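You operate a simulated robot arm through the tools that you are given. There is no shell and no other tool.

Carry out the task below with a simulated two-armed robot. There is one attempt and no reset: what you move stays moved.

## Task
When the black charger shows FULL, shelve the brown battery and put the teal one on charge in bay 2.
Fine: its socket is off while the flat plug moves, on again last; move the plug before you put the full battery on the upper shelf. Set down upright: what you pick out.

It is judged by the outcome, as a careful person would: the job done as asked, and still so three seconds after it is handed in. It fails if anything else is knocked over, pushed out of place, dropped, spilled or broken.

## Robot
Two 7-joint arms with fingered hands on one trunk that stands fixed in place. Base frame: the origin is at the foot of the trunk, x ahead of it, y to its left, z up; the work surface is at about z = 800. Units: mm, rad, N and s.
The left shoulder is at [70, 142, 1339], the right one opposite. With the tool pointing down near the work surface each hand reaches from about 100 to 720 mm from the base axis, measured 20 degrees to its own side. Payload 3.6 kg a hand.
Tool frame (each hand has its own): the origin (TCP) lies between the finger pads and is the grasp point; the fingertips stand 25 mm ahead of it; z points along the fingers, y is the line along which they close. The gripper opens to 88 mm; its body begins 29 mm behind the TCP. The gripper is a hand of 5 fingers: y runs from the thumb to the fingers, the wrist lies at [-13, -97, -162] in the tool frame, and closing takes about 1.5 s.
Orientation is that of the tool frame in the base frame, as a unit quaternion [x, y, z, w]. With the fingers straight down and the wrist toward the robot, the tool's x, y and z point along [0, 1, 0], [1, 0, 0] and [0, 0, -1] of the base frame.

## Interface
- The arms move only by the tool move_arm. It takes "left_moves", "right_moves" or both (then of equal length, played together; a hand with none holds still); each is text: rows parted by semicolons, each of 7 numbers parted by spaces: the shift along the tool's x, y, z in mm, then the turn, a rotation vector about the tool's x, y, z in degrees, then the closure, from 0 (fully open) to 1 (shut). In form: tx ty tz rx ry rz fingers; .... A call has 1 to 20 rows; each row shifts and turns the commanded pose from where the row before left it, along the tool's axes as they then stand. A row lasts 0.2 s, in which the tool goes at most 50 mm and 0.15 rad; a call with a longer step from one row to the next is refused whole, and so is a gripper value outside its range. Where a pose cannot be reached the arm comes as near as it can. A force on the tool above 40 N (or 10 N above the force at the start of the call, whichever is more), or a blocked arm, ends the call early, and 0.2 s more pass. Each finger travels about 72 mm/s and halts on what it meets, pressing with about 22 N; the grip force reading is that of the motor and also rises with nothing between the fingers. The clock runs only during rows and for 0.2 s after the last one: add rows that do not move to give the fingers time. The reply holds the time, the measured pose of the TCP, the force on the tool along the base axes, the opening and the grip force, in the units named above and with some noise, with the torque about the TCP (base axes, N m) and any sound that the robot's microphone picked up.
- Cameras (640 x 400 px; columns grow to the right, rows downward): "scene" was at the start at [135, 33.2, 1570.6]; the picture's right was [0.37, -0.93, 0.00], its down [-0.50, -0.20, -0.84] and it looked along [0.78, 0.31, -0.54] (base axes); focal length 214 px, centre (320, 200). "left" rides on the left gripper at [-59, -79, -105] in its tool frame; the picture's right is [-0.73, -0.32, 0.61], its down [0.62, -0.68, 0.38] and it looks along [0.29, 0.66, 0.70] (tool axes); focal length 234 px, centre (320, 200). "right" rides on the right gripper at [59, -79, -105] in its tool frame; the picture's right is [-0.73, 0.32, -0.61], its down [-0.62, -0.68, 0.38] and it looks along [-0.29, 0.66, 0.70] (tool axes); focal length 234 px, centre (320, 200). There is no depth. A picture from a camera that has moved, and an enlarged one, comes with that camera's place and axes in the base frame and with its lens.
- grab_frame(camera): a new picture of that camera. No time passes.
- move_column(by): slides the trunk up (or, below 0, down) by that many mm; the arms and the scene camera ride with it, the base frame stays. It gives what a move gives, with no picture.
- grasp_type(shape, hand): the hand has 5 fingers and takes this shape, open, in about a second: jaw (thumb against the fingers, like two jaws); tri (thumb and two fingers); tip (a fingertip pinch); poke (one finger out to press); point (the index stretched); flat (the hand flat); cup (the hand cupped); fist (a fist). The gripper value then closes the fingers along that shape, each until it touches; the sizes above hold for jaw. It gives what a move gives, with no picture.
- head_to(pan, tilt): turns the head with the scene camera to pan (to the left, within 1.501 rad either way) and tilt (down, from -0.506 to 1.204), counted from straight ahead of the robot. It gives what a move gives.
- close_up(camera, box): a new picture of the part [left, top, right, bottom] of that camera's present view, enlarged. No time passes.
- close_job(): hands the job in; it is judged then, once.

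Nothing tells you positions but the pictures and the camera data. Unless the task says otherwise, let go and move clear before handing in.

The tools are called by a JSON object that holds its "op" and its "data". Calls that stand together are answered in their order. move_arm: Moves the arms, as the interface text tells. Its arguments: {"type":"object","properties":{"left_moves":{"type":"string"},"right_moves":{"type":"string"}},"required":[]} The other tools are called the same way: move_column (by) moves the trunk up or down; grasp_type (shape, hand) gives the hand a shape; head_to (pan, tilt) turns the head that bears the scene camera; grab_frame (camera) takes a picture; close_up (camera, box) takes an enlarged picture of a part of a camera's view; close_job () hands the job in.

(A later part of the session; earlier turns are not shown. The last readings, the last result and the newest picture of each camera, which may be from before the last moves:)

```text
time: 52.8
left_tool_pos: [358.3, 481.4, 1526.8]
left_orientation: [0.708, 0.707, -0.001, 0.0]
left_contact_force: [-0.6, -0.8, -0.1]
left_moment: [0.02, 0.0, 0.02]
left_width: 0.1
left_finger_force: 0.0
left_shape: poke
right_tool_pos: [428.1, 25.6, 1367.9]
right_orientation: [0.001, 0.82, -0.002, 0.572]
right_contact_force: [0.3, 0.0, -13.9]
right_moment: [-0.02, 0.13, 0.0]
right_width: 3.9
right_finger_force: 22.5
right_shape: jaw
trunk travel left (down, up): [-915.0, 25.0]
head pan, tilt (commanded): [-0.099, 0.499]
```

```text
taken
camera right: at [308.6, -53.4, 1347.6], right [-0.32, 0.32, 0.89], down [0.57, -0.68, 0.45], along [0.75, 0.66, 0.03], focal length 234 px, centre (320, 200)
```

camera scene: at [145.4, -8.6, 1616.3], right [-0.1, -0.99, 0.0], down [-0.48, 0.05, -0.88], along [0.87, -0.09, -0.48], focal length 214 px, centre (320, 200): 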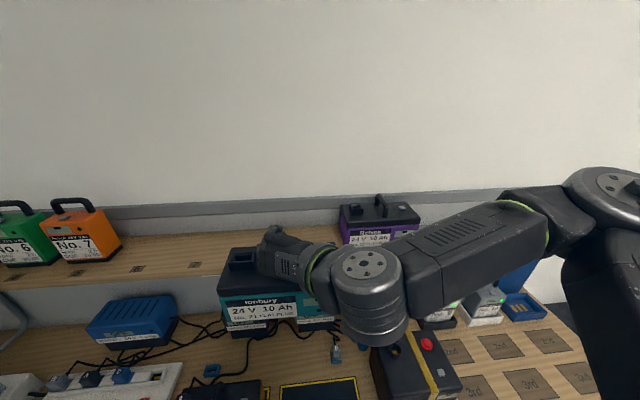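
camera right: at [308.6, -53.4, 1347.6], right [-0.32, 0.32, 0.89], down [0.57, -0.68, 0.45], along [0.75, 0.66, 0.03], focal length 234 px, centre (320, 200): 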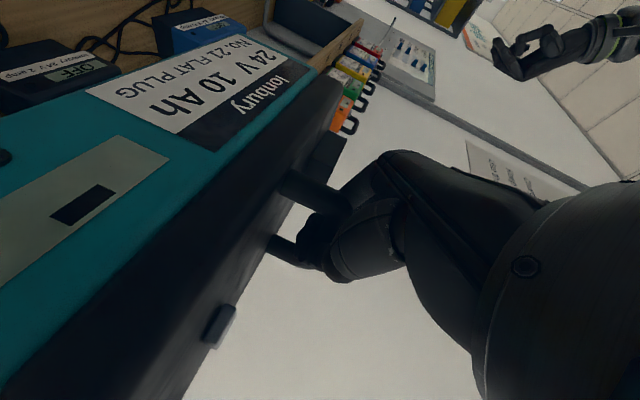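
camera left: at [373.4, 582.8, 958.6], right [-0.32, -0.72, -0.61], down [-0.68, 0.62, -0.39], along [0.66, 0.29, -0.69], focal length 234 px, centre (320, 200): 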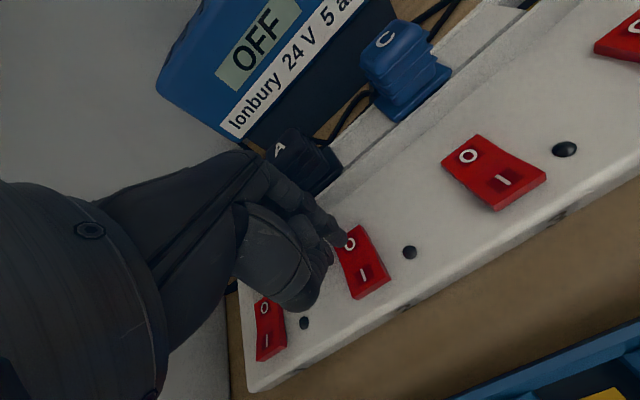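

The battery is clear of the shelf and hanging level. I'll shift it over bay 2 at this height, then lower the trunk.

{"op": "move_arm", "data": {"right_moves": "1.1 -8 -3 0 0 0 1;2.2 -15.6 -6.1 0 0 0 1;2.2 -15.6 -6.1 0 0 0 1;2.2 -15.6 -6.1 0 0 0 1;1.1 -7.8 -3 0 0 0 1;0 0 0 0 0 0 1"}}

{"op": "move_column", "data": {"by": -380}}

{"op": "head_to", "data": {"pan": 0.0, "tilt": 0.8}}

{"op": "grab_frame", "data": {"camera": "scene"}}

{"op": "grab_frame", "data": {"camera": "right"}}

{"op": "grab_frame", "data": {"camera": "left"}}

```text
time: 54.1
left_tool_pos: [357.8, 481.2, 1525.6]
left_orientation: [0.707, 0.707, -0.001, -0.001]
left_contact_force: [0.0, 0.6, -0.1]
left_moment: [-0.02, -0.01, -0.02]
left_width: 0.3
left_finger_force: 0.1
left_shape: poke
right_tool_pos: [433.6, -24.0, 1377.9]
right_orientation: [0.0, 0.821, -0.001, 0.571]
right_contact_force: [-0.2, 0.8, -14.6]
right_moment: [-0.04, 0.12, -0.04]
right_width: 3.8
right_finger_force: 21.9
right_shape: jaw
right hand out of reach, approached as far as the arm can: row 2, 3, 4, 5
trunk travel left (down, up): [-915.0, 25.0]
head pan, tilt (commanded): [-0.099, 0.499]
```

```text
time: 57.8
left_tool_pos: [356.6, 482.4, 1146.3]
left_orientation: [0.707, 0.707, -0.001, -0.001]
left_contact_force: [0.6, 0.2, 0.5]
left_moment: [-0.02, -0.02, 0.0]
left_width: 0.0
left_finger_force: 0.2
left_shape: poke
right_tool_pos: [433.2, -23.5, 998.9]
right_orientation: [0.0, 0.821, -0.001, 0.572]
right_contact_force: [-0.4, 0.1, -13.8]
right_moment: [-0.07, 0.11, 0.04]
right_width: 3.7
right_finger_force: 21.9
right_shape: jaw
trunk travel left (down, up): [-535.0, 405.0]
head pan, tilt (commanded): [-0.099, 0.499]
```

```text
time: 58.6
left_tool_pos: [357.0, 481.5, 1145.4]
left_orientation: [0.707, 0.707, -0.001, -0.001]
left_contact_force: [0.1, -0.3, 0.0]
left_moment: [0.02, 0.02, 0.02]
left_width: 0.0
left_finger_force: 0.1
left_shape: poke
right_tool_pos: [432.1, -23.6, 999.3]
right_orientation: [0.001, 0.82, -0.001, 0.572]
right_contact_force: [0.2, -0.7, -14.1]
right_moment: [-0.04, 0.1, -0.01]
right_width: 3.5
right_finger_force: 21.6
right_shape: jaw
trunk travel left (down, up): [-535.0, 405.0]
head pan, tilt (commanded): [0.0, 0.799]
```

```text
taken
camera scene: at [134.4, -0.3, 1210.5], right [0.0, -1.0, 0.0], down [-0.72, 0.0, -0.7], along [0.7, 0.0, -0.72], focal length 214 px, centre (320, 200)
```

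scene: 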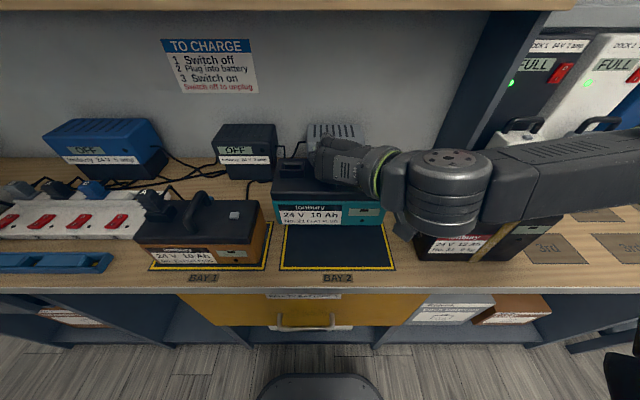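

```text
taken
camera right: at [313.5, -101.8, 978.4], right [-0.32, 0.32, 0.89], down [0.57, -0.68, 0.45], along [0.75, 0.66, 0.03], focal length 234 px, centre (320, 200)
```

right: 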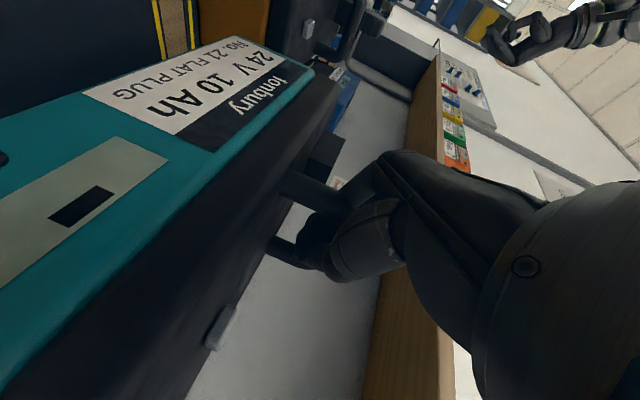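

```text
taken
camera left: at [277.0, 423.5, 1250.8], right [-0.32, -0.73, -0.61], down [-0.68, 0.62, -0.38], along [0.66, 0.29, -0.7], focal length 234 px, centre (320, 200)
```

left: 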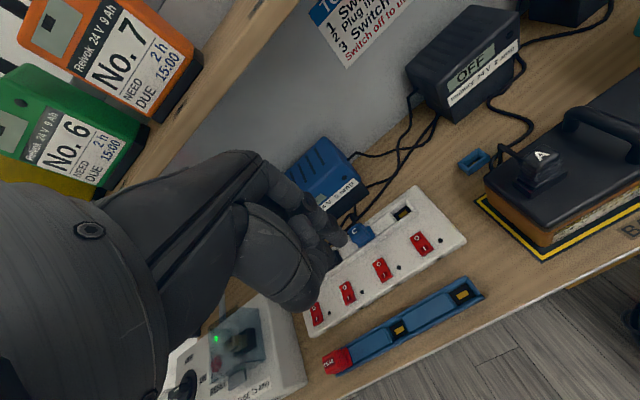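

The reach back towards bay 2's centre is limited because the arm is folded too tightly. I'll try raising the hand relative to the shoulders, which opens the elbow, and then ease back.

{"op": "move_arm", "data": {"right_moves": "-14.1 0 -5.1 0 0 0 1;-18.8 0 -6.8 0 0 0 1;-18.8 0 -6.8 0 0 0 1;-14.1 0 -5.1 0 0 0 1;1.8 -2 -5 0 0 0 1;3.6 -4 -10 0 0 0 1;3.6 -4 -10 0 0 0 1;1.8 -2 -5 0 0 0 1;0 0 0 0 0 0 1"}}

```text
time: 60.6
left_tool_pos: [355.8, 482.0, 1146.5]
left_orientation: [0.707, 0.707, -0.001, -0.001]
left_contact_force: [0.4, -0.2, 0.2]
left_moment: [0.0, 0.01, 0.0]
left_width: 0.0
left_finger_force: 0.0
left_shape: poke
right_tool_pos: [401.4, -35.1, 1068.6]
right_orientation: [-0.001, 0.821, -0.001, 0.571]
right_contact_force: [0.0, 0.4, -14.4]
right_moment: [-0.04, 0.12, 0.0]
right_width: 3.8
right_finger_force: 22.2
right_shape: jaw
trunk travel left (down, up): [-535.0, 405.0]
head pan, tilt (commanded): [0.0, 0.799]
```

Now at (401, −35). I'll lower the trunk until the battery is just above the bay and check the alignment.

{"op": "move_column", "data": {"by": -120}}

{"op": "head_to", "data": {"pan": 0.0, "tilt": 0.9}}

{"op": "grab_frame", "data": {"camera": "scene"}}

{"op": "close_up", "data": {"camera": "scene", "box": [240, 130, 440, 270]}}

{"op": "grab_frame", "data": {"camera": "right"}}

```text
time: 62.1
left_tool_pos: [356.2, 481.2, 1026.3]
left_orientation: [0.707, 0.707, 0.0, 0.001]
left_contact_force: [-0.1, 0.0, -1.0]
left_moment: [-0.01, 0.0, -0.01]
left_width: 0.3
left_finger_force: 0.0
left_shape: poke
right_tool_pos: [401.0, -36.2, 950.4]
right_orientation: [-0.001, 0.821, 0.0, 0.571]
right_contact_force: [0.2, 0.4, -14.1]
right_moment: [-0.05, 0.11, 0.0]
right_width: 3.9
right_finger_force: 22.1
right_shape: jaw
trunk travel left (down, up): [-415.0, 525.0]
head pan, tilt (commanded): [0.0, 0.799]
```

```text
time: 62.8
left_tool_pos: [357.6, 481.9, 1026.1]
left_orientation: [0.707, 0.707, -0.001, -0.001]
left_contact_force: [-0.6, -0.1, -0.1]
left_moment: [-0.02, 0.01, 0.01]
left_width: 0.2
left_finger_force: 0.0
left_shape: poke
right_tool_pos: [400.9, -35.2, 948.8]
right_orientation: [0.0, 0.821, -0.001, 0.572]
right_contact_force: [-0.3, 0.8, -13.5]
right_moment: [-0.01, 0.12, 0.01]
right_width: 4.0
right_finger_force: 22.4
right_shape: jaw
trunk travel left (down, up): [-415.0, 525.0]
head pan, tilt (commanded): [0.0, 0.901]
```

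```text
taken
camera scene: at [128.8, -0.3, 1082.6], right [0.0, -1.0, 0.0], down [-0.78, 0.0, -0.62], along [0.62, 0.0, -0.78], focal length 214 px, centre (320, 200)
```

scene: 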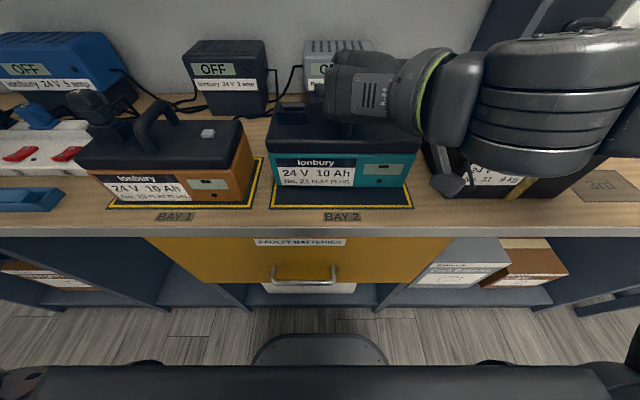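

```text
2.86 times, centred on (340, 200) of scene
camera zoom: at [128.8, -0.3, 1082.6], right [0.0, -1.0, 0.0], down [-0.78, 0.0, -0.62], along [0.62, 0.0, -0.78], focal length 613 px, centre (263, 200)
```

zoom: 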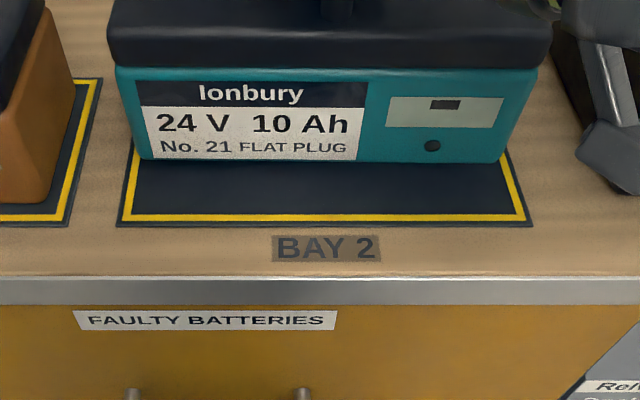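

```text
taken
camera right: at [281.6, -113.7, 929.1], right [-0.32, 0.32, 0.89], down [0.58, -0.68, 0.45], along [0.75, 0.66, 0.03], focal length 234 px, centre (320, 200)
```

right: 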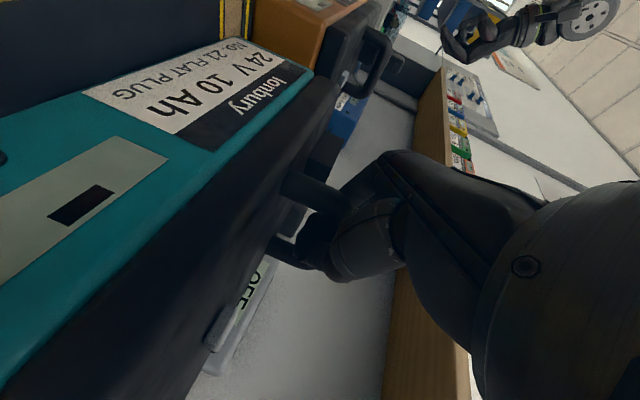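

The battery is square over bay 2 and centred in y, but about 12 mm too far back. I'll ease it forward and lower it.

{"op": "move_arm", "data": {"right_moves": "2.05 0 -5.65 0 0 0 1;2.05 0 -5.65 0 0 0 1;4.7 0 1.7 0 0 0 1;4.7 0 1.7 0 0 0 1;4.7 0 1.7 0 0 0 1;0 0 0 0 0 0 1"}}

{"op": "close_up", "data": {"camera": "scene", "box": [240, 130, 440, 270]}}

```text
time: 64.2
left_tool_pos: [355.5, 482.8, 1026.8]
left_orientation: [0.707, 0.708, 0.001, 0.0]
left_contact_force: [-0.6, 0.7, -0.5]
left_moment: [-0.02, -0.01, 0.01]
left_width: 0.0
left_finger_force: 0.1
left_shape: poke
right_tool_pos: [401.6, -29.3, 944.7]
right_orientation: [-0.001, 0.821, -0.001, 0.571]
right_contact_force: [-0.5, 0.8, -14.1]
right_moment: [-0.04, 0.12, 0.01]
right_width: 3.7
right_finger_force: 22.6
right_shape: jaw
right hand out of reach, approached as far as the arm can: row 1, 2, 3, 5
trunk travel left (down, up): [-415.0, 525.0]
head pan, tilt (commanded): [0.0, 0.901]
```

```text
2.86 times, centred on (340, 200) of scene
camera zoom: at [128.8, -0.3, 1082.5], right [0.0, -1.0, 0.0], down [-0.78, 0.0, -0.62], along [0.62, 0.0, -0.78], focal length 613 px, centre (263, 200)
```

zoom: 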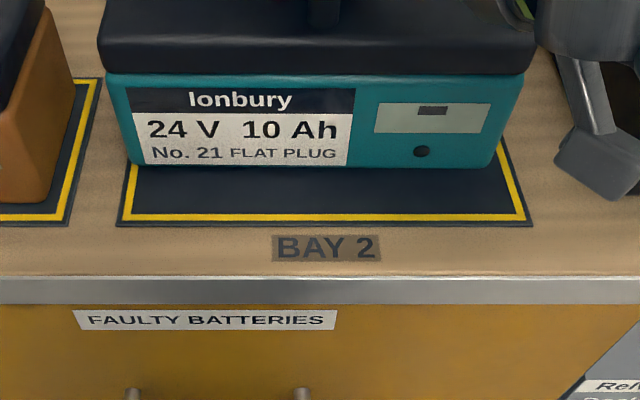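

At the fold limit again. I'll raise the hand relative to the shoulders once more, shift back and right, then lower by the trunk.

{"op": "move_arm", "data": {"right_moves": "-9.4 0 -3.4 0 0 0 1;-18.8 0 -6.8 0 0 0 1;-18.8 0 -6.8 0 0 0 1;-14.1 0 -5.1 0 0 0 1;2.2 -3 -6.1 0 0 0 1;2.2 -3 -6.1 0 0 0 1;0 0 0 0 0 0 1"}}

{"op": "move_column", "data": {"by": -65}}

{"op": "close_up", "data": {"camera": "scene", "box": [220, 100, 460, 260]}}

```text
time: 65.8
left_tool_pos: [356.0, 481.4, 1026.2]
left_orientation: [0.708, 0.707, -0.001, -0.001]
left_contact_force: [-0.1, 0.9, 0.3]
left_moment: [-0.01, 0.02, 0.0]
left_width: 0.1
left_finger_force: 0.1
left_shape: poke
right_tool_pos: [389.1, -36.2, 1009.6]
right_orientation: [0.0, 0.82, -0.001, 0.572]
right_contact_force: [-0.2, -0.2, -14.5]
right_moment: [-0.05, 0.14, 0.0]
right_width: 4.0
right_finger_force: 21.7
right_shape: jaw
trunk travel left (down, up): [-415.0, 525.0]
head pan, tilt (commanded): [0.0, 0.901]
```

```text
time: 66.8
left_tool_pos: [356.8, 480.3, 961.6]
left_orientation: [0.707, 0.707, 0.0, 0.0]
left_contact_force: [-0.2, 0.7, 0.5]
left_moment: [0.02, -0.02, 0.01]
left_width: 0.0
left_finger_force: 0.1
left_shape: poke
right_tool_pos: [388.1, -35.6, 944.3]
right_orientation: [0.0, 0.821, -0.001, 0.572]
right_contact_force: [0.5, -0.6, -13.6]
right_moment: [-0.04, 0.11, 0.0]
right_width: 4.0
right_finger_force: 21.5
right_shape: jaw
trunk travel left (down, up): [-350.0, 590.0]
head pan, tilt (commanded): [0.0, 0.901]
```

```text
2.50 times, centred on (340, 180) of scene
camera zoom: at [128.6, -0.4, 1017.6], right [0.0, -1.0, 0.0], down [-0.78, 0.0, -0.62], along [0.62, 0.0, -0.78], focal length 536 px, centre (270, 250)
```

zoom: 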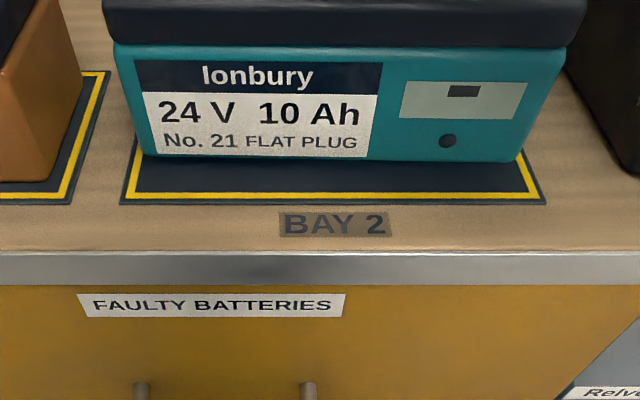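

Aligned: front edge at x≈348 and centred at y≈−33. I'll lower in small trunk steps, watching the carried weight drop off as it lands.

{"op": "move_column", "data": {"by": -12}}

{"op": "move_column", "data": {"by": -4}}

```text
time: 67.4
left_tool_pos: [354.9, 482.1, 948.4]
left_orientation: [0.707, 0.707, 0.0, -0.001]
left_contact_force: [0.4, 0.0, -1.2]
left_moment: [0.0, 0.01, -0.02]
left_width: 0.0
left_finger_force: 0.0
left_shape: poke
right_tool_pos: [389.0, -36.1, 932.6]
right_orientation: [0.0, 0.821, 0.0, 0.572]
right_contact_force: [1.3, 0.5, -13.9]
right_moment: [-0.06, 0.15, 0.0]
right_width: 3.7
right_finger_force: 22.3
right_shape: jaw
trunk travel left (down, up): [-338.0, 602.0]
head pan, tilt (commanded): [0.0, 0.901]
```

```text
time: 68.0
left_tool_pos: [355.7, 481.5, 946.1]
left_orientation: [0.707, 0.707, 0.0, 0.0]
left_contact_force: [-0.4, 0.5, -0.3]
left_moment: [-0.02, 0.01, -0.01]
left_width: 0.1
left_finger_force: 0.0
left_shape: poke
right_tool_pos: [388.8, -35.2, 928.4]
right_orientation: [0.001, 0.82, -0.001, 0.572]
right_contact_force: [1.1, -0.1, -10.3]
right_moment: [-0.01, 0.13, -0.01]
right_width: 3.6
right_finger_force: 22.4
right_shape: jaw
trunk travel left (down, up): [-334.0, 606.0]
head pan, tilt (commanded): [0.0, 0.901]
```

{"op": "move_column", "data": {"by": -2}}

{"op": "move_column", "data": {"by": -2}}

{"op": "close_up", "data": {"camera": "scene", "box": [220, 100, 460, 260]}}

```text
time: 68.5
left_tool_pos: [356.5, 482.2, 942.0]
left_orientation: [0.707, 0.707, 0.0, 0.0]
left_contact_force: [-0.1, -0.6, -0.7]
left_moment: [0.02, 0.01, -0.01]
left_width: 0.0
left_finger_force: 0.1
left_shape: poke
right_tool_pos: [387.8, -36.7, 926.7]
right_orientation: [0.0, 0.82, -0.002, 0.572]
right_contact_force: [2.8, -0.2, -4.3]
right_moment: [-0.01, 0.03, -0.03]
right_width: 3.6
right_finger_force: 21.8
right_shape: jaw
trunk travel left (down, up): [-332.0, 608.0]
head pan, tilt (commanded): [0.0, 0.901]
```

```text
time: 69.0
left_tool_pos: [355.4, 481.5, 941.8]
left_orientation: [0.707, 0.707, -0.001, 0.0]
left_contact_force: [0.8, -0.4, -0.3]
left_moment: [0.02, 0.0, 0.04]
left_width: 0.1
left_finger_force: 0.0
left_shape: poke
right_tool_pos: [388.6, -35.7, 925.8]
right_orientation: [0.0, 0.82, -0.001, 0.572]
right_contact_force: [4.3, -0.4, 2.3]
right_moment: [0.0, -0.08, 0.03]
right_width: 3.6
right_finger_force: 22.1
right_shape: jaw
trunk travel left (down, up): [-330.0, 610.0]
head pan, tilt (commanded): [0.0, 0.901]
```

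```text
2.50 times, centred on (340, 180) of scene
camera zoom: at [128.0, -0.4, 997.8], right [0.0, -1.0, 0.0], down [-0.78, 0.0, -0.62], along [0.62, 0.0, -0.78], focal length 536 px, centre (270, 250)
```

zoom: 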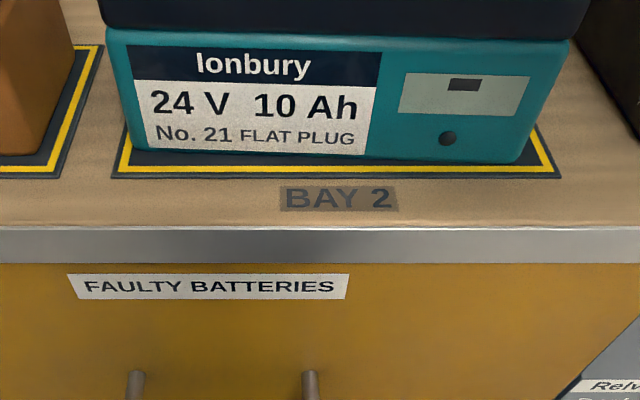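

It has landed in bay 2 with a small yaw of about 3°. I'll lift a few millimetres, square it up and set it down again.

{"op": "move_column", "data": {"by": 8}}

{"op": "move_arm", "data": {"right_moves": "0 0 0 -1.41 0 -0.51 1;0 0 0 -1.41 0 -0.51 1;0 0 0 0 0 0 1;0 0 0 0 0 0 1"}}

{"op": "close_up", "data": {"camera": "scene", "box": [220, 100, 460, 260]}}

```text
time: 69.6
left_tool_pos: [355.7, 481.1, 948.9]
left_orientation: [0.707, 0.707, -0.001, -0.001]
left_contact_force: [0.1, 0.9, -0.8]
left_moment: [0.01, -0.01, 0.0]
left_width: 0.2
left_finger_force: 0.0
left_shape: poke
right_tool_pos: [389.3, -36.3, 932.2]
right_orientation: [-0.001, 0.821, -0.001, 0.571]
right_contact_force: [-0.4, 0.1, -14.3]
right_moment: [-0.06, 0.13, 0.02]
right_width: 3.8
right_finger_force: 21.9
right_shape: jaw
trunk travel left (down, up): [-338.0, 602.0]
head pan, tilt (commanded): [0.0, 0.901]
```

```text
time: 70.6
left_tool_pos: [357.1, 481.2, 948.6]
left_orientation: [0.707, 0.707, 0.0, 0.001]
left_contact_force: [-0.3, 0.0, 0.1]
left_moment: [-0.01, -0.01, -0.05]
left_width: 0.0
left_finger_force: 0.0
left_shape: poke
right_tool_pos: [390.0, -34.1, 929.7]
right_orientation: [-0.021, 0.82, 0.015, 0.572]
right_contact_force: [1.0, 0.2, -14.3]
right_moment: [-0.06, 0.1, 0.0]
right_width: 3.8
right_finger_force: 21.7
right_shape: jaw
trunk travel left (down, up): [-338.0, 602.0]
head pan, tilt (commanded): [0.0, 0.901]
```

```text
2.50 times, centred on (340, 180) of scene
camera zoom: at [128.6, -0.3, 1005.5], right [0.0, -1.0, 0.0], down [-0.78, 0.0, -0.62], along [0.62, 0.0, -0.78], focal length 536 px, centre (270, 250)
```

zoom: 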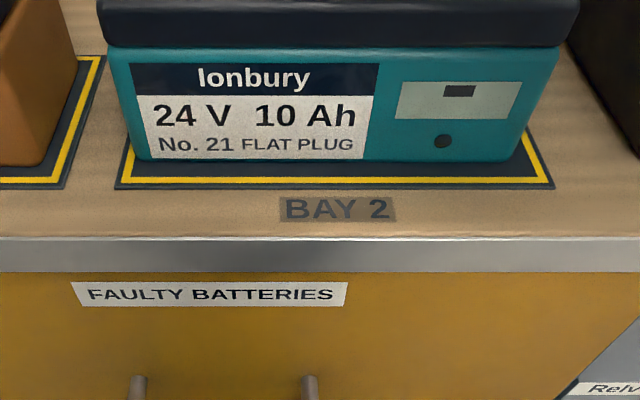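

It is square now. Setting it down again.

{"op": "move_column", "data": {"by": -4}}

{"op": "move_column", "data": {"by": -2.5}}

```text
time: 71.1
left_tool_pos: [356.3, 481.6, 944.5]
left_orientation: [0.707, 0.708, 0.0, 0.0]
left_contact_force: [0.6, 0.0, 0.4]
left_moment: [-0.02, 0.0, 0.04]
left_width: 0.0
left_finger_force: 0.1
left_shape: poke
right_tool_pos: [389.3, -33.1, 925.5]
right_orientation: [-0.02, 0.819, 0.015, 0.573]
right_contact_force: [1.5, 0.3, -8.1]
right_moment: [-0.06, 0.07, -0.01]
right_width: 3.5
right_finger_force: 21.7
right_shape: jaw
trunk travel left (down, up): [-334.0, 606.0]
head pan, tilt (commanded): [0.0, 0.901]
```

```text
time: 71.6
left_tool_pos: [356.3, 481.6, 943.0]
left_orientation: [0.708, 0.707, 0.0, 0.0]
left_contact_force: [0.0, 0.2, -0.4]
left_moment: [0.0, -0.04, 0.0]
left_width: 0.0
left_finger_force: 0.0
left_shape: poke
right_tool_pos: [388.4, -34.1, 926.1]
right_orientation: [-0.019, 0.819, 0.015, 0.574]
right_contact_force: [4.6, -1.2, 1.5]
right_moment: [0.01, -0.1, 0.01]
right_width: 3.7
right_finger_force: 21.7
right_shape: jaw
trunk travel left (down, up): [-332.0, 608.0]
head pan, tilt (commanded): [0.0, 0.901]
```

The weight is on the table. I'll open the hand part way, staying clear of the port collar, and check before leaving.

{"op": "move_arm", "data": {"right_moves": "0 0 0 0 0 0 0.9;0 0 0 0 0 0 0.75;0 0 0 0 0 0 0.6;0 0 0 0 0 0 0.58;0 0 0 0 0 0 0.58;0 0 0 0 0 0 0.58"}}

{"op": "grab_frame", "data": {"camera": "right"}}

{"op": "close_up", "data": {"camera": "scene", "box": [220, 60, 460, 210]}}

```text
time: 73.0
left_tool_pos: [355.7, 481.7, 943.4]
left_orientation: [0.707, 0.707, 0.0, 0.0]
left_contact_force: [-0.3, 1.2, 0.4]
left_moment: [0.0, 0.02, -0.01]
left_width: 0.1
left_finger_force: 0.0
left_shape: poke
right_tool_pos: [387.6, -33.4, 924.6]
right_orientation: [-0.021, 0.819, 0.015, 0.573]
right_contact_force: [-0.6, 0.9, -0.3]
right_moment: [0.02, 0.01, 0.0]
right_width: 36.3
right_finger_force: 0.1
right_shape: jaw
trunk travel left (down, up): [-332.0, 608.0]
head pan, tilt (commanded): [0.0, 0.901]
```

```text
taken
camera right: at [272.8, -118.0, 904.4], right [-0.34, 0.31, 0.89], down [0.61, -0.65, 0.45], along [0.72, 0.69, 0.03], focal length 234 px, centre (320, 200)
```

right: 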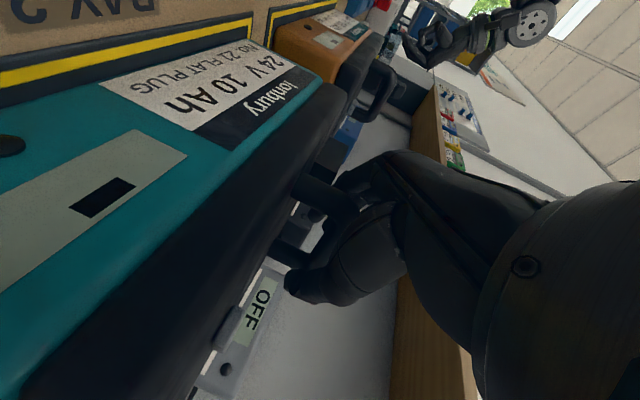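

```text
2.67 times, centred on (340, 135) of scene
camera zoom: at [127.4, -0.2, 999.2], right [0.0, -1.0, 0.0], down [-0.78, 0.0, -0.62], along [0.62, 0.0, -0.78], focal length 572 px, centre (267, 373)
```

zoom: 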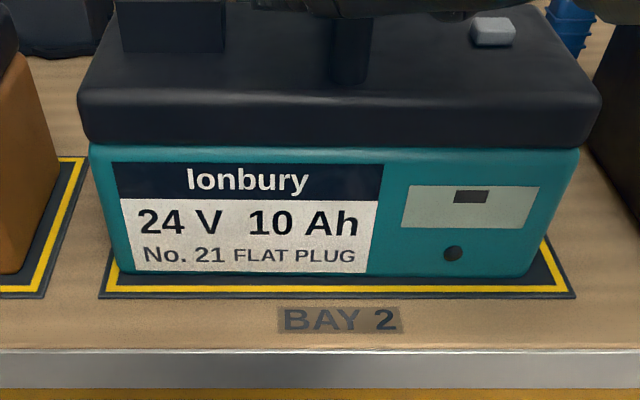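

The battery sits square in bay 2 and the fingers are free. I'll rise straight up off the handle.

{"op": "move_arm", "data": {"right_moves": "-5.6 0 -2.1 0 0 0 0.58;-9.4 0 -3.4 0 0 0 0.58;-11.3 0 -4.1 0 0 0 0.58;-14.1 0 -5.1 0 0 0 0.58;-18.8 0 -6.8 0 0 0 0.58;-18.8 0 -6.8 0 0 0 0.58;0 0 0 0 0 0 0.58"}}

{"op": "grab_frame", "data": {"camera": "right"}}

{"op": "grab_frame", "data": {"camera": "scene"}}

```text
time: 74.6
left_tool_pos: [355.1, 481.1, 943.6]
left_orientation: [0.707, 0.707, 0.0, 0.0]
left_contact_force: [-0.7, -0.5, 0.3]
left_moment: [-0.02, 0.04, 0.02]
left_width: 0.0
left_finger_force: 0.1
left_shape: poke
right_tool_pos: [390.6, 4.5, 954.0]
right_orientation: [-0.019, 0.818, 0.015, 0.574]
right_contact_force: [-0.5, 0.0, 0.5]
right_moment: [0.0, -0.04, 0.01]
right_width: 37.0
right_finger_force: 0.1
right_shape: jaw
right hand out of reach, approached as far as the arm can: row 1, 2, 3, 4, 5, 6
trunk travel left (down, up): [-332.0, 608.0]
head pan, tilt (commanded): [0.0, 0.901]
```

```text
taken
camera right: at [275.2, -79.3, 933.0], right [-0.34, 0.3, 0.89], down [0.61, -0.65, 0.45], along [0.72, 0.69, 0.04], focal length 234 px, centre (320, 200)
```

right: 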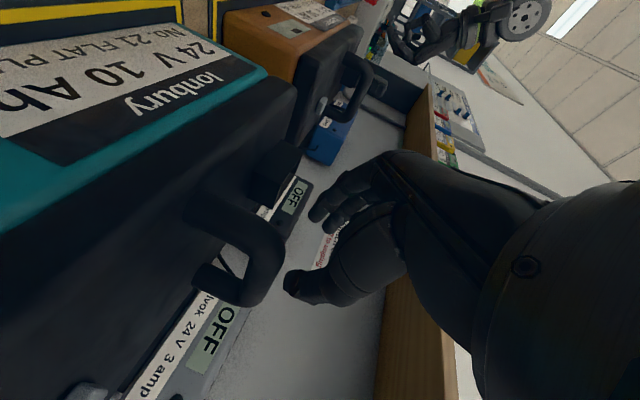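

```text
taken
camera scene: at [127.5, -0.2, 999.2], right [0.0, -1.0, 0.0], down [-0.78, 0.0, -0.62], along [0.62, 0.0, -0.78], focal length 214 px, centre (320, 200)
```

scene: 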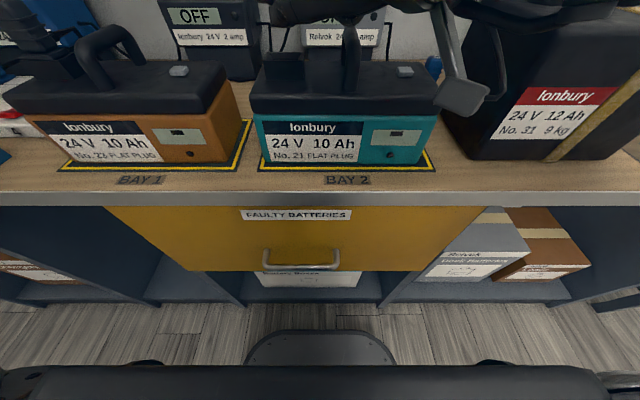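

The arm reached a limit and the hand slid sideways as it rose. I'll check that the teal battery wasn't disturbed.

{"op": "close_up", "data": {"camera": "scene", "box": [220, 40, 460, 190]}}

{"op": "close_up", "data": {"camera": "right", "box": [160, 120, 400, 320]}}

```text
2.67 times, centred on (340, 115) of scene
camera zoom: at [127.5, -0.2, 999.2], right [0.0, -1.0, 0.0], down [-0.78, 0.0, -0.62], along [0.62, 0.0, -0.78], focal length 572 px, centre (267, 427)
```

zoom: 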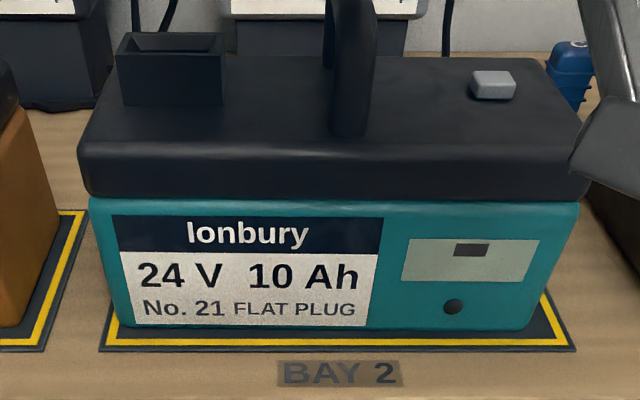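

```text
2.00 times, centred on (280, 220) of right
camera zoom: at [275.2, -79.3, 933.0], right [-0.34, 0.3, 0.89], down [0.61, -0.65, 0.45], along [0.72, 0.69, 0.04], focal length 468 px, centre (400, 160)
```

zoom: 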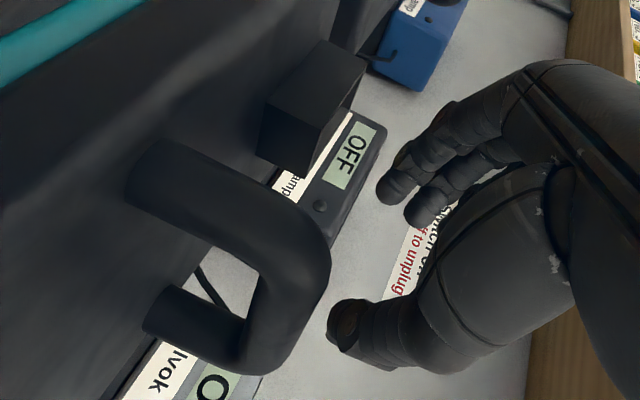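

The teal battery has not moved. I'll raise the trunk so both hands come well clear, then study plug A and its cable.

{"op": "move_column", "data": {"by": 400}}

{"op": "head_to", "data": {"pan": 0.4, "tilt": 0.9}}

{"op": "grab_frame", "data": {"camera": "scene"}}

{"op": "close_up", "data": {"camera": "scene", "box": [190, 130, 430, 280]}}

```text
time: 78.5
left_tool_pos: [355.0, 482.5, 1344.4]
left_orientation: [0.707, 0.708, 0.001, 0.0]
left_contact_force: [0.1, -0.9, -0.3]
left_moment: [0.0, -0.01, -0.01]
left_width: 0.0
left_finger_force: 0.1
left_shape: poke
right_tool_pos: [389.8, 4.5, 1354.1]
right_orientation: [-0.02, 0.818, 0.016, 0.574]
right_contact_force: [-0.7, 0.1, 0.5]
right_moment: [0.01, 0.02, -0.05]
right_width: 36.6
right_finger_force: 0.1
right_shape: jaw
trunk travel left (down, up): [-732.0, 208.0]
head pan, tilt (commanded): [0.0, 0.901]
```

```text
time: 79.3
left_tool_pos: [355.1, 482.1, 1342.6]
left_orientation: [0.707, 0.707, -0.001, 0.0]
left_contact_force: [0.4, 0.0, -0.3]
left_moment: [0.03, 0.02, 0.02]
left_width: 0.2
left_finger_force: 0.1
left_shape: poke
right_tool_pos: [390.1, 3.1, 1354.6]
right_orientation: [-0.019, 0.819, 0.015, 0.574]
right_contact_force: [0.5, 0.8, 0.2]
right_moment: [0.0, 0.02, 0.06]
right_width: 36.9
right_finger_force: 0.0
right_shape: jaw
trunk travel left (down, up): [-732.0, 208.0]
head pan, tilt (commanded): [0.4, 0.901]
```

```text
taken
camera scene: at [121.6, 29.1, 1399.2], right [0.39, -0.92, 0.0], down [-0.72, -0.3, -0.62], along [0.57, 0.24, -0.78], focal length 214 px, centre (320, 200)
```

scene: 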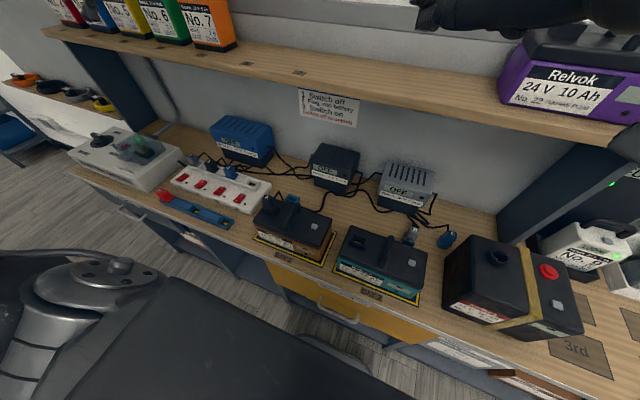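

```text
2.67 times, centred on (310, 205) of scene
camera zoom: at [121.6, 29.1, 1399.2], right [0.39, -0.92, 0.0], down [-0.72, -0.3, -0.62], along [0.57, 0.24, -0.78], focal length 572 px, centre (347, 187)
```

zoom: 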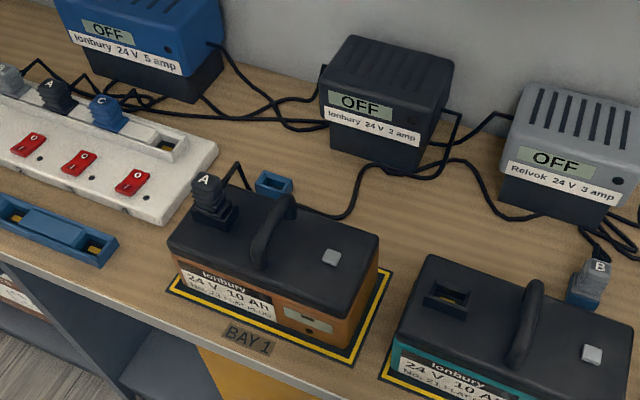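

{"op": "close_up", "data": {"camera": "scene", "box": [240, 180, 320, 230]}}

{"op": "close_up", "data": {"camera": "scene", "box": [330, 210, 430, 275]}}

{"op": "grab_frame", "data": {"camera": "left"}}

{"op": "close_up", "data": {"camera": "left", "box": [460, 120, 600, 220]}}

```text
8.00 times, centred on (280, 205) of scene
camera zoom: at [121.6, 29.1, 1399.2], right [0.39, -0.92, 0.0], down [-0.72, -0.3, -0.62], along [0.57, 0.24, -0.78], focal length 1716 px, centre (640, 160)
```

zoom: 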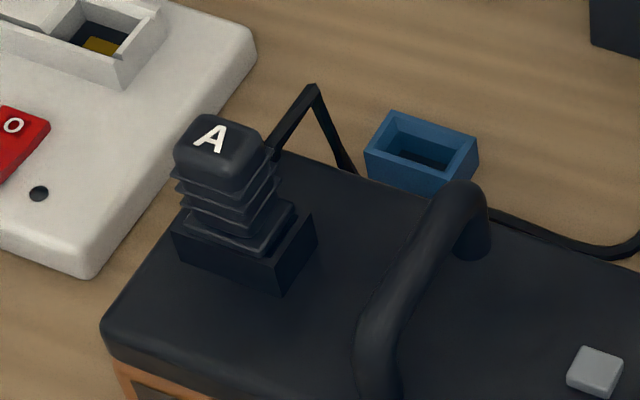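

```text
6.15 times, centred on (380, 242) of scene
camera zoom: at [121.6, 29.1, 1399.2], right [0.39, -0.92, 0.0], down [-0.72, -0.3, -0.62], along [0.57, 0.24, -0.78], focal length 1320 px, centre (-49, -62)
```

zoom: 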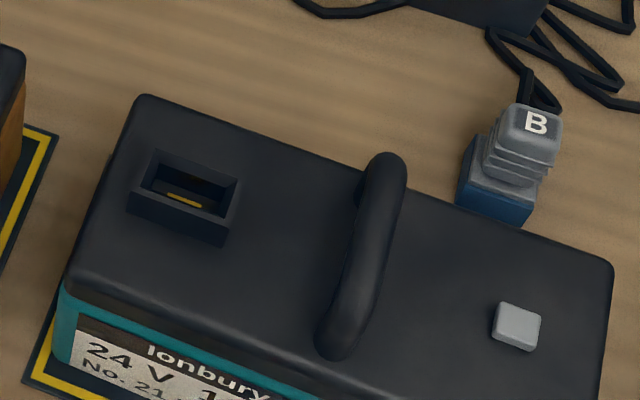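

```text
taken
camera left: at [275.3, 423.5, 1447.8], right [-0.32, -0.73, -0.61], down [-0.68, 0.62, -0.38], along [0.66, 0.29, -0.7], focal length 234 px, centre (320, 200)
```

left: 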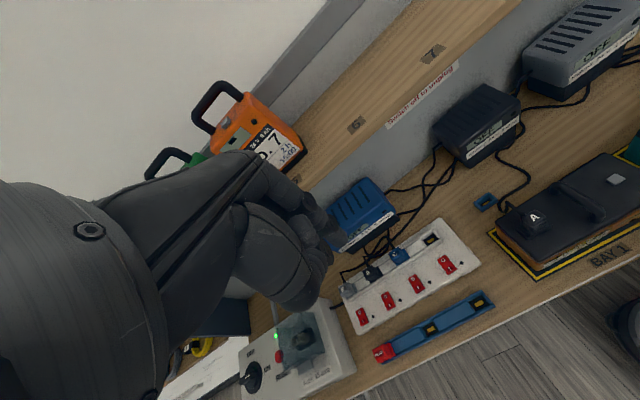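

```text
4.00 times, centred on (530, 170) of left
camera zoom: at [275.3, 423.5, 1447.8], right [-0.32, -0.73, -0.61], down [-0.68, 0.62, -0.38], along [0.66, 0.29, -0.7], focal length 937 px, centre (-520, 320)
```

zoom: 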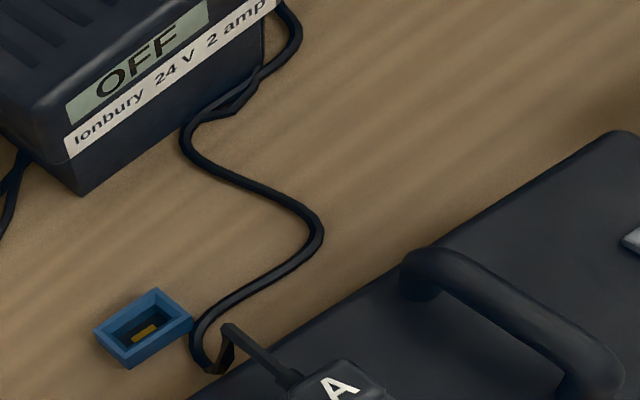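

Plug A's axis is near (393, 294) with its top at about z=966, and the teal port is near (392, 40). The cable leaves the back of the plug head, so I want to grip it across y with three fingers. I'll shape the left hand, turn it into a forward-tilted pose in free space and move the right hand aside.

{"op": "grasp_type", "data": {"shape": "tri", "hand": "left"}}

{"op": "move_arm", "data": {"left_moves": "-20.5 -3.75 18.3 0 0 0 0;-20.5 -3.75 18.3 0 0 0 0;-20.5 -3.75 18.3 0 0 0 0;-20.5 -3.75 18.3 0 0 0 0;0 0 0 -3.59 3.59 6.23 0;0 0 0 -3.59 3.59 6.23 0;0 0 0 -3.59 3.59 6.23 0;0 0 0 -3.59 3.59 6.23 0;0 0 0 -3.59 3.59 6.23 0;0 0 0 -3.59 3.59 6.23 0;0 0 0 -3.59 3.59 6.23 0;0 0 0 -3.59 3.59 6.23 0;0 0 0 -3.59 3.59 6.23 0;0 0 0 -3.59 3.59 6.23 0;0 0 0 -3.59 3.59 6.23 0;0 0 0 -3.59 3.59 6.23 0;0 0 0 -3.59 3.59 6.23 0;0 0 0 0 0 0 0", "right_moves": "0 0 0 3.88 3.88 5.55 0;0 0 0 3.88 3.88 5.55 0;0 0 0 3.88 3.88 5.55 0;0 0 0 3.88 3.88 5.55 0;0 0 0 3.88 3.88 5.55 0;0 0 0 3.88 3.88 5.55 0;0 0 0 3.88 3.88 5.55 0;0 0 0 3.88 3.88 5.55 0;0 0 0 3.88 3.88 5.55 0;0 0 0 3.88 3.88 5.55 0;0 0 0 3.88 3.88 5.55 0;0 0 0 3.88 3.88 5.55 0;0 0 0 3.88 3.88 5.55 0;0 0 0 3.88 3.88 5.55 0;-40 0 0 0 0 0 0;-40 0 0 0 0 0 0;-40 0 0 0 0 0 0;0 0 0 0 0 0 0"}}

{"op": "grab_frame", "data": {"camera": "scene"}}

{"op": "grab_frame", "data": {"camera": "left"}}

```text
time: 80.2
left_tool_pos: [355.0, 481.7, 1342.3]
left_orientation: [0.707, 0.707, 0.0, 0.0]
left_contact_force: [0.3, -0.6, 0.4]
left_moment: [0.0, -0.01, 0.05]
left_width: 88.0
left_finger_force: 0.0
left_shape: tri
right_tool_pos: [390.0, 3.5, 1353.6]
right_orientation: [-0.019, 0.818, 0.015, 0.574]
right_contact_force: [-0.1, -0.4, 0.9]
right_moment: [0.03, 0.04, -0.02]
right_width: 37.0
right_finger_force: 0.1
right_shape: jaw
trunk travel left (down, up): [-732.0, 208.0]
head pan, tilt (commanded): [0.4, 0.901]
```

```text
time: 84.0
left_tool_pos: [340.4, 400.6, 1270.7]
left_orientation: [0.866, -0.001, 0.5, 0.0]
left_contact_force: [-0.6, 0.4, 0.7]
left_moment: [0.02, -0.01, 0.0]
left_width: 88.0
left_finger_force: 0.0
left_shape: tri
right_tool_pos: [394.9, -115.2, 1355.3]
right_orientation: [0.69, 0.724, 0.003, -0.001]
right_contact_force: [0.1, 0.1, -0.2]
right_moment: [-0.03, 0.02, 0.01]
right_width: 87.8
right_finger_force: 0.0
right_shape: jaw
trunk travel left (down, up): [-732.0, 208.0]
head pan, tilt (commanded): [0.4, 0.901]
```

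```text
taken
camera scene: at [121.7, 29.7, 1399.2], right [0.39, -0.92, 0.0], down [-0.72, -0.3, -0.62], along [0.57, 0.24, -0.78], focal length 214 px, centre (320, 200)
```

scene: 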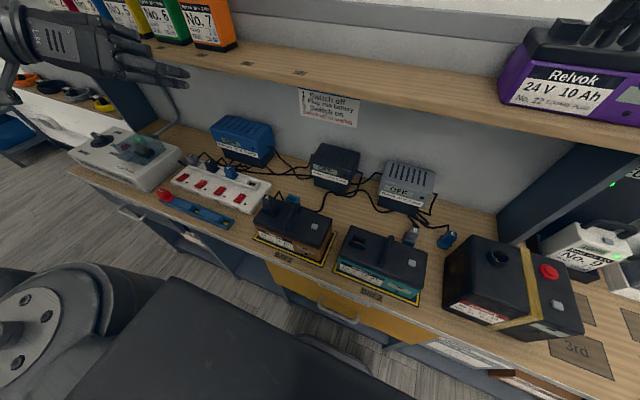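

```text
taken
camera left: at [219.1, 479.8, 1270.7], right [0.16, 0.32, -0.93], down [0.65, 0.68, 0.35], along [0.75, -0.66, -0.1], focal length 234 px, centre (320, 200)
```

left: 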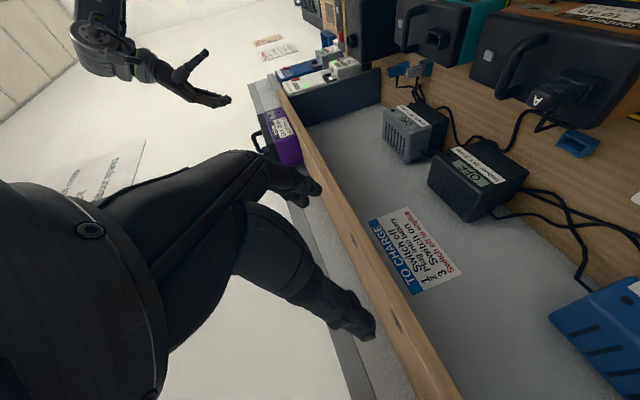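

The left hand reached that pose exactly (fingers forward, 30° above straight... pointing 30° below horizontal, closing across y). I'll bring it down in front of plug A, staying clear, and check with its camera.

{"op": "move_arm", "data": {"left_moves": "-29.8 13.25 16.1 0 0 0 0.2;-29.8 13.25 16.1 0 0 0 0.3;-29.8 13.25 16.1 0 0 0 0.4;-29.8 13.25 16.1 0 0 0 0.4;-29.8 13.25 16.1 0 0 0 0.4;-29.8 13.25 16.1 0 0 0 0.4;-29.8 13.25 16.1 0 0 0 0.4;-29.8 13.25 16.1 0 0 0 0.4;0 0 0 0 0 0 0.4;0 0 0 0 0 0 0.4"}}

{"op": "grab_frame", "data": {"camera": "left"}}

{"op": "grab_frame", "data": {"camera": "scene"}}

```text
time: 86.2
left_tool_pos: [330.8, 292.5, 1000.4]
left_orientation: [0.866, 0.0, 0.5, 0.0]
left_contact_force: [-0.4, 0.3, -0.8]
left_moment: [-0.01, 0.01, -0.01]
left_width: 53.6
left_finger_force: 0.1
left_shape: tri
right_tool_pos: [394.7, -115.2, 1354.4]
right_orientation: [0.69, 0.724, 0.003, -0.001]
right_contact_force: [-0.1, 0.0, 1.5]
right_moment: [0.0, 0.03, 0.04]
right_width: 87.8
right_finger_force: 0.1
right_shape: jaw
trunk travel left (down, up): [-732.0, 208.0]
head pan, tilt (commanded): [0.4, 0.901]
```

```text
taken
camera left: at [210.8, 372.9, 1001.5], right [0.16, 0.32, -0.93], down [0.64, 0.68, 0.35], along [0.75, -0.66, -0.1], focal length 234 px, centre (320, 200)
```

left: 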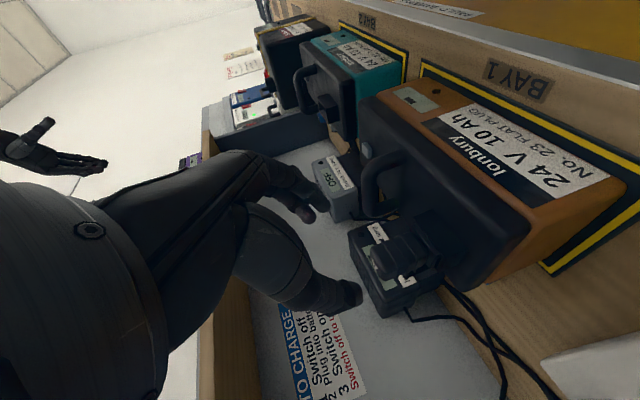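

```text
taken
camera scene: at [121.5, 29.2, 1399.2], right [0.39, -0.92, 0.0], down [-0.72, -0.3, -0.62], along [0.57, 0.24, -0.78], focal length 214 px, centre (320, 200)
```

scene: 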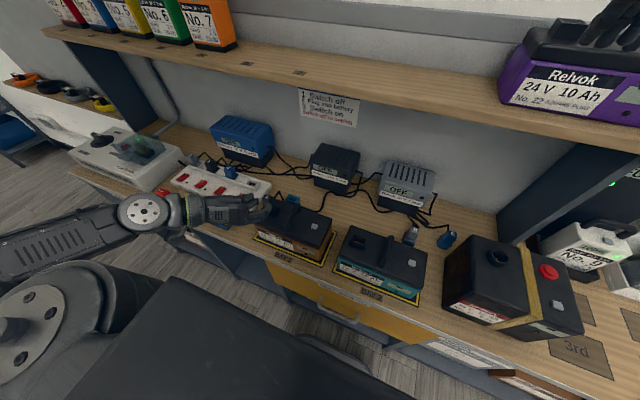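

{"op": "close_up", "data": {"camera": "left", "box": [260, 140, 480, 330]}}

{"op": "close_up", "data": {"camera": "scene", "box": [180, 170, 340, 270]}}

```text
2.11 times, centred on (370, 235) of left
camera zoom: at [210.8, 372.9, 1001.5], right [0.16, 0.32, -0.93], down [0.64, 0.68, 0.35], along [0.75, -0.66, -0.1], focal length 493 px, centre (215, 126)
```

zoom: 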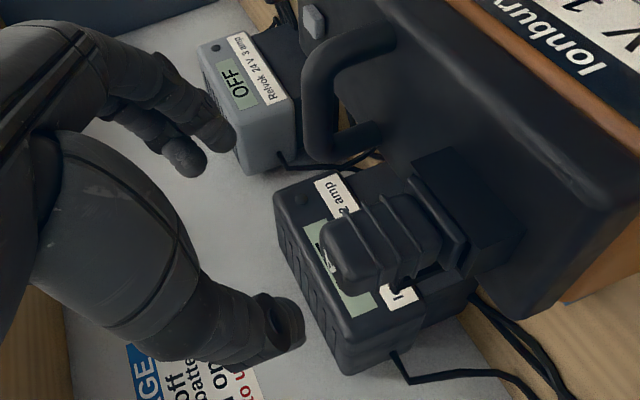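

```text
4.00 times, centred on (260, 220) of scene
camera zoom: at [121.5, 29.2, 1399.2], right [0.39, -0.92, 0.0], down [-0.72, -0.3, -0.62], along [0.57, 0.24, -0.78], focal length 858 px, centre (560, 120)
```

zoom: 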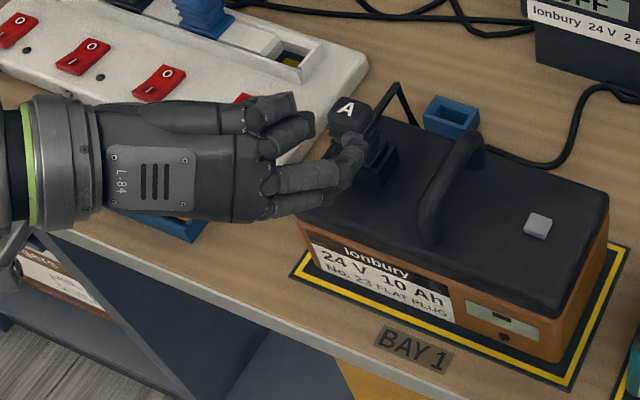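

The plug head spans roughly z 940–960 above a ribbed neck and collar (top near z 914), and it lies straight ahead between thumb and fingers. I'll advance part way and check.

{"op": "move_arm", "data": {"left_moves": "-5 -0.5 15 0 0 0 0.4;-5 -0.5 15 0 0 0 0.4;-4.8 -0.5 15 0 0 0 0.4;0 0 0 0 0 0 0.4"}}

{"op": "close_up", "data": {"camera": "left", "box": [240, 140, 460, 330]}}

{"op": "close_up", "data": {"camera": "scene", "box": [220, 170, 332, 240]}}

```text
time: 87.2
left_tool_pos: [363.0, 295.9, 964.8]
left_orientation: [0.866, 0.0, 0.501, 0.0]
left_contact_force: [-0.2, 0.1, -0.1]
left_moment: [0.02, 0.01, -0.01]
left_width: 53.2
left_finger_force: 0.1
left_shape: tri
right_tool_pos: [393.7, -116.2, 1356.2]
right_orientation: [0.69, 0.724, 0.002, -0.001]
right_contact_force: [-0.8, -0.6, 0.7]
right_moment: [0.02, 0.02, 0.01]
right_width: 87.7
right_finger_force: 0.0
right_shape: jaw
trunk travel left (down, up): [-732.0, 208.0]
head pan, tilt (commanded): [0.4, 0.901]
```

```text
2.11 times, centred on (350, 235) of left
camera zoom: at [242.2, 375.1, 965.9], right [0.16, 0.32, -0.93], down [0.64, 0.68, 0.35], along [0.75, -0.66, -0.1], focal length 493 px, centre (257, 126)
```

zoom: 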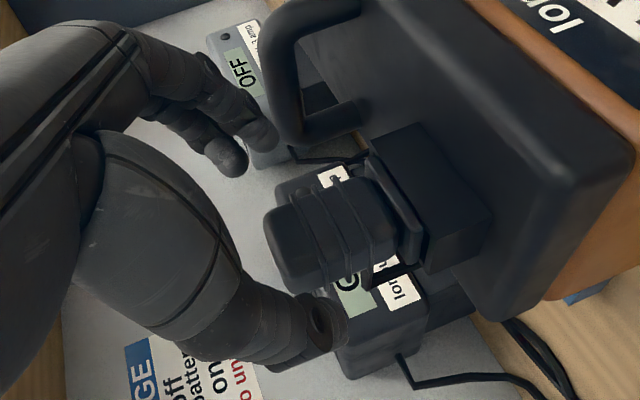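

```text
5.71 times, centred on (276, 205) of scene
camera zoom: at [121.3, 29.1, 1399.3], right [0.39, -0.92, 0.0], down [-0.72, -0.3, -0.62], along [0.57, 0.24, -0.78], focal length 1226 px, centre (571, 171)
```

zoom: 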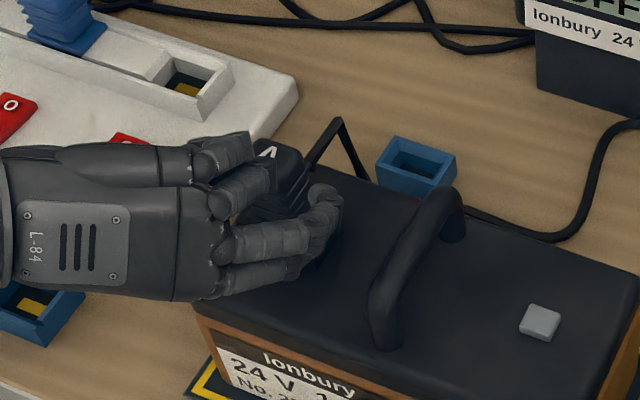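

{"op": "move_arm", "data": {"left_moves": "-0.9 0.4 11.7 0 0 0 0.4;-0.9 0.4 11.7 0 0 0 0.4;-0.8 0.4 11.6 0 0 0 0.4;0 0 0 0 0 0 0.4"}}

{"op": "close_up", "data": {"camera": "left", "box": [220, 120, 440, 310]}}

{"op": "close_up", "data": {"camera": "scene", "box": [220, 170, 332, 240]}}

```text
time: 88.2
left_tool_pos: [393.0, 292.5, 944.4]
left_orientation: [0.867, 0.001, 0.499, 0.0]
left_contact_force: [-0.4, -0.5, -0.2]
left_moment: [0.04, -0.01, 0.02]
left_width: 53.4
left_finger_force: 0.2
left_shape: tri
right_tool_pos: [393.7, -115.6, 1355.7]
right_orientation: [0.691, 0.723, 0.001, -0.001]
right_contact_force: [-0.1, -0.8, 0.4]
right_moment: [0.01, 0.02, 0.05]
right_width: 87.7
right_finger_force: 0.1
right_shape: jaw
trunk travel left (down, up): [-732.0, 208.0]
head pan, tilt (commanded): [0.4, 0.901]
```

```text
2.11 times, centred on (330, 215) of left
camera zoom: at [271.4, 373.7, 945.8], right [0.16, 0.32, -0.93], down [0.64, 0.68, 0.35], along [0.75, -0.66, -0.1], focal length 493 px, centre (299, 168)
```

zoom: 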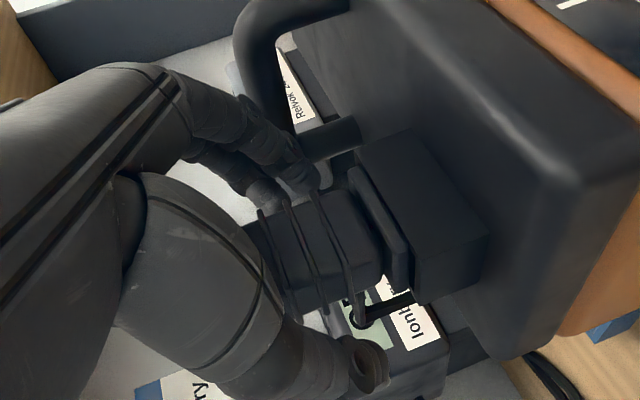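

```text
5.71 times, centred on (276, 205) of scene
camera zoom: at [121.4, 29.2, 1399.3], right [0.39, -0.92, 0.0], down [-0.72, -0.3, -0.62], along [0.57, 0.24, -0.78], focal length 1226 px, centre (571, 171)
```

zoom: 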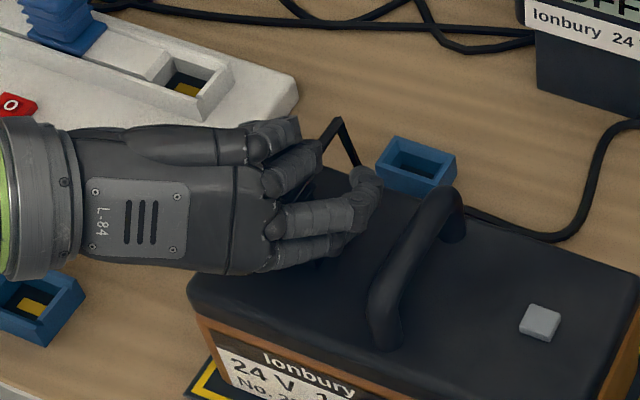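

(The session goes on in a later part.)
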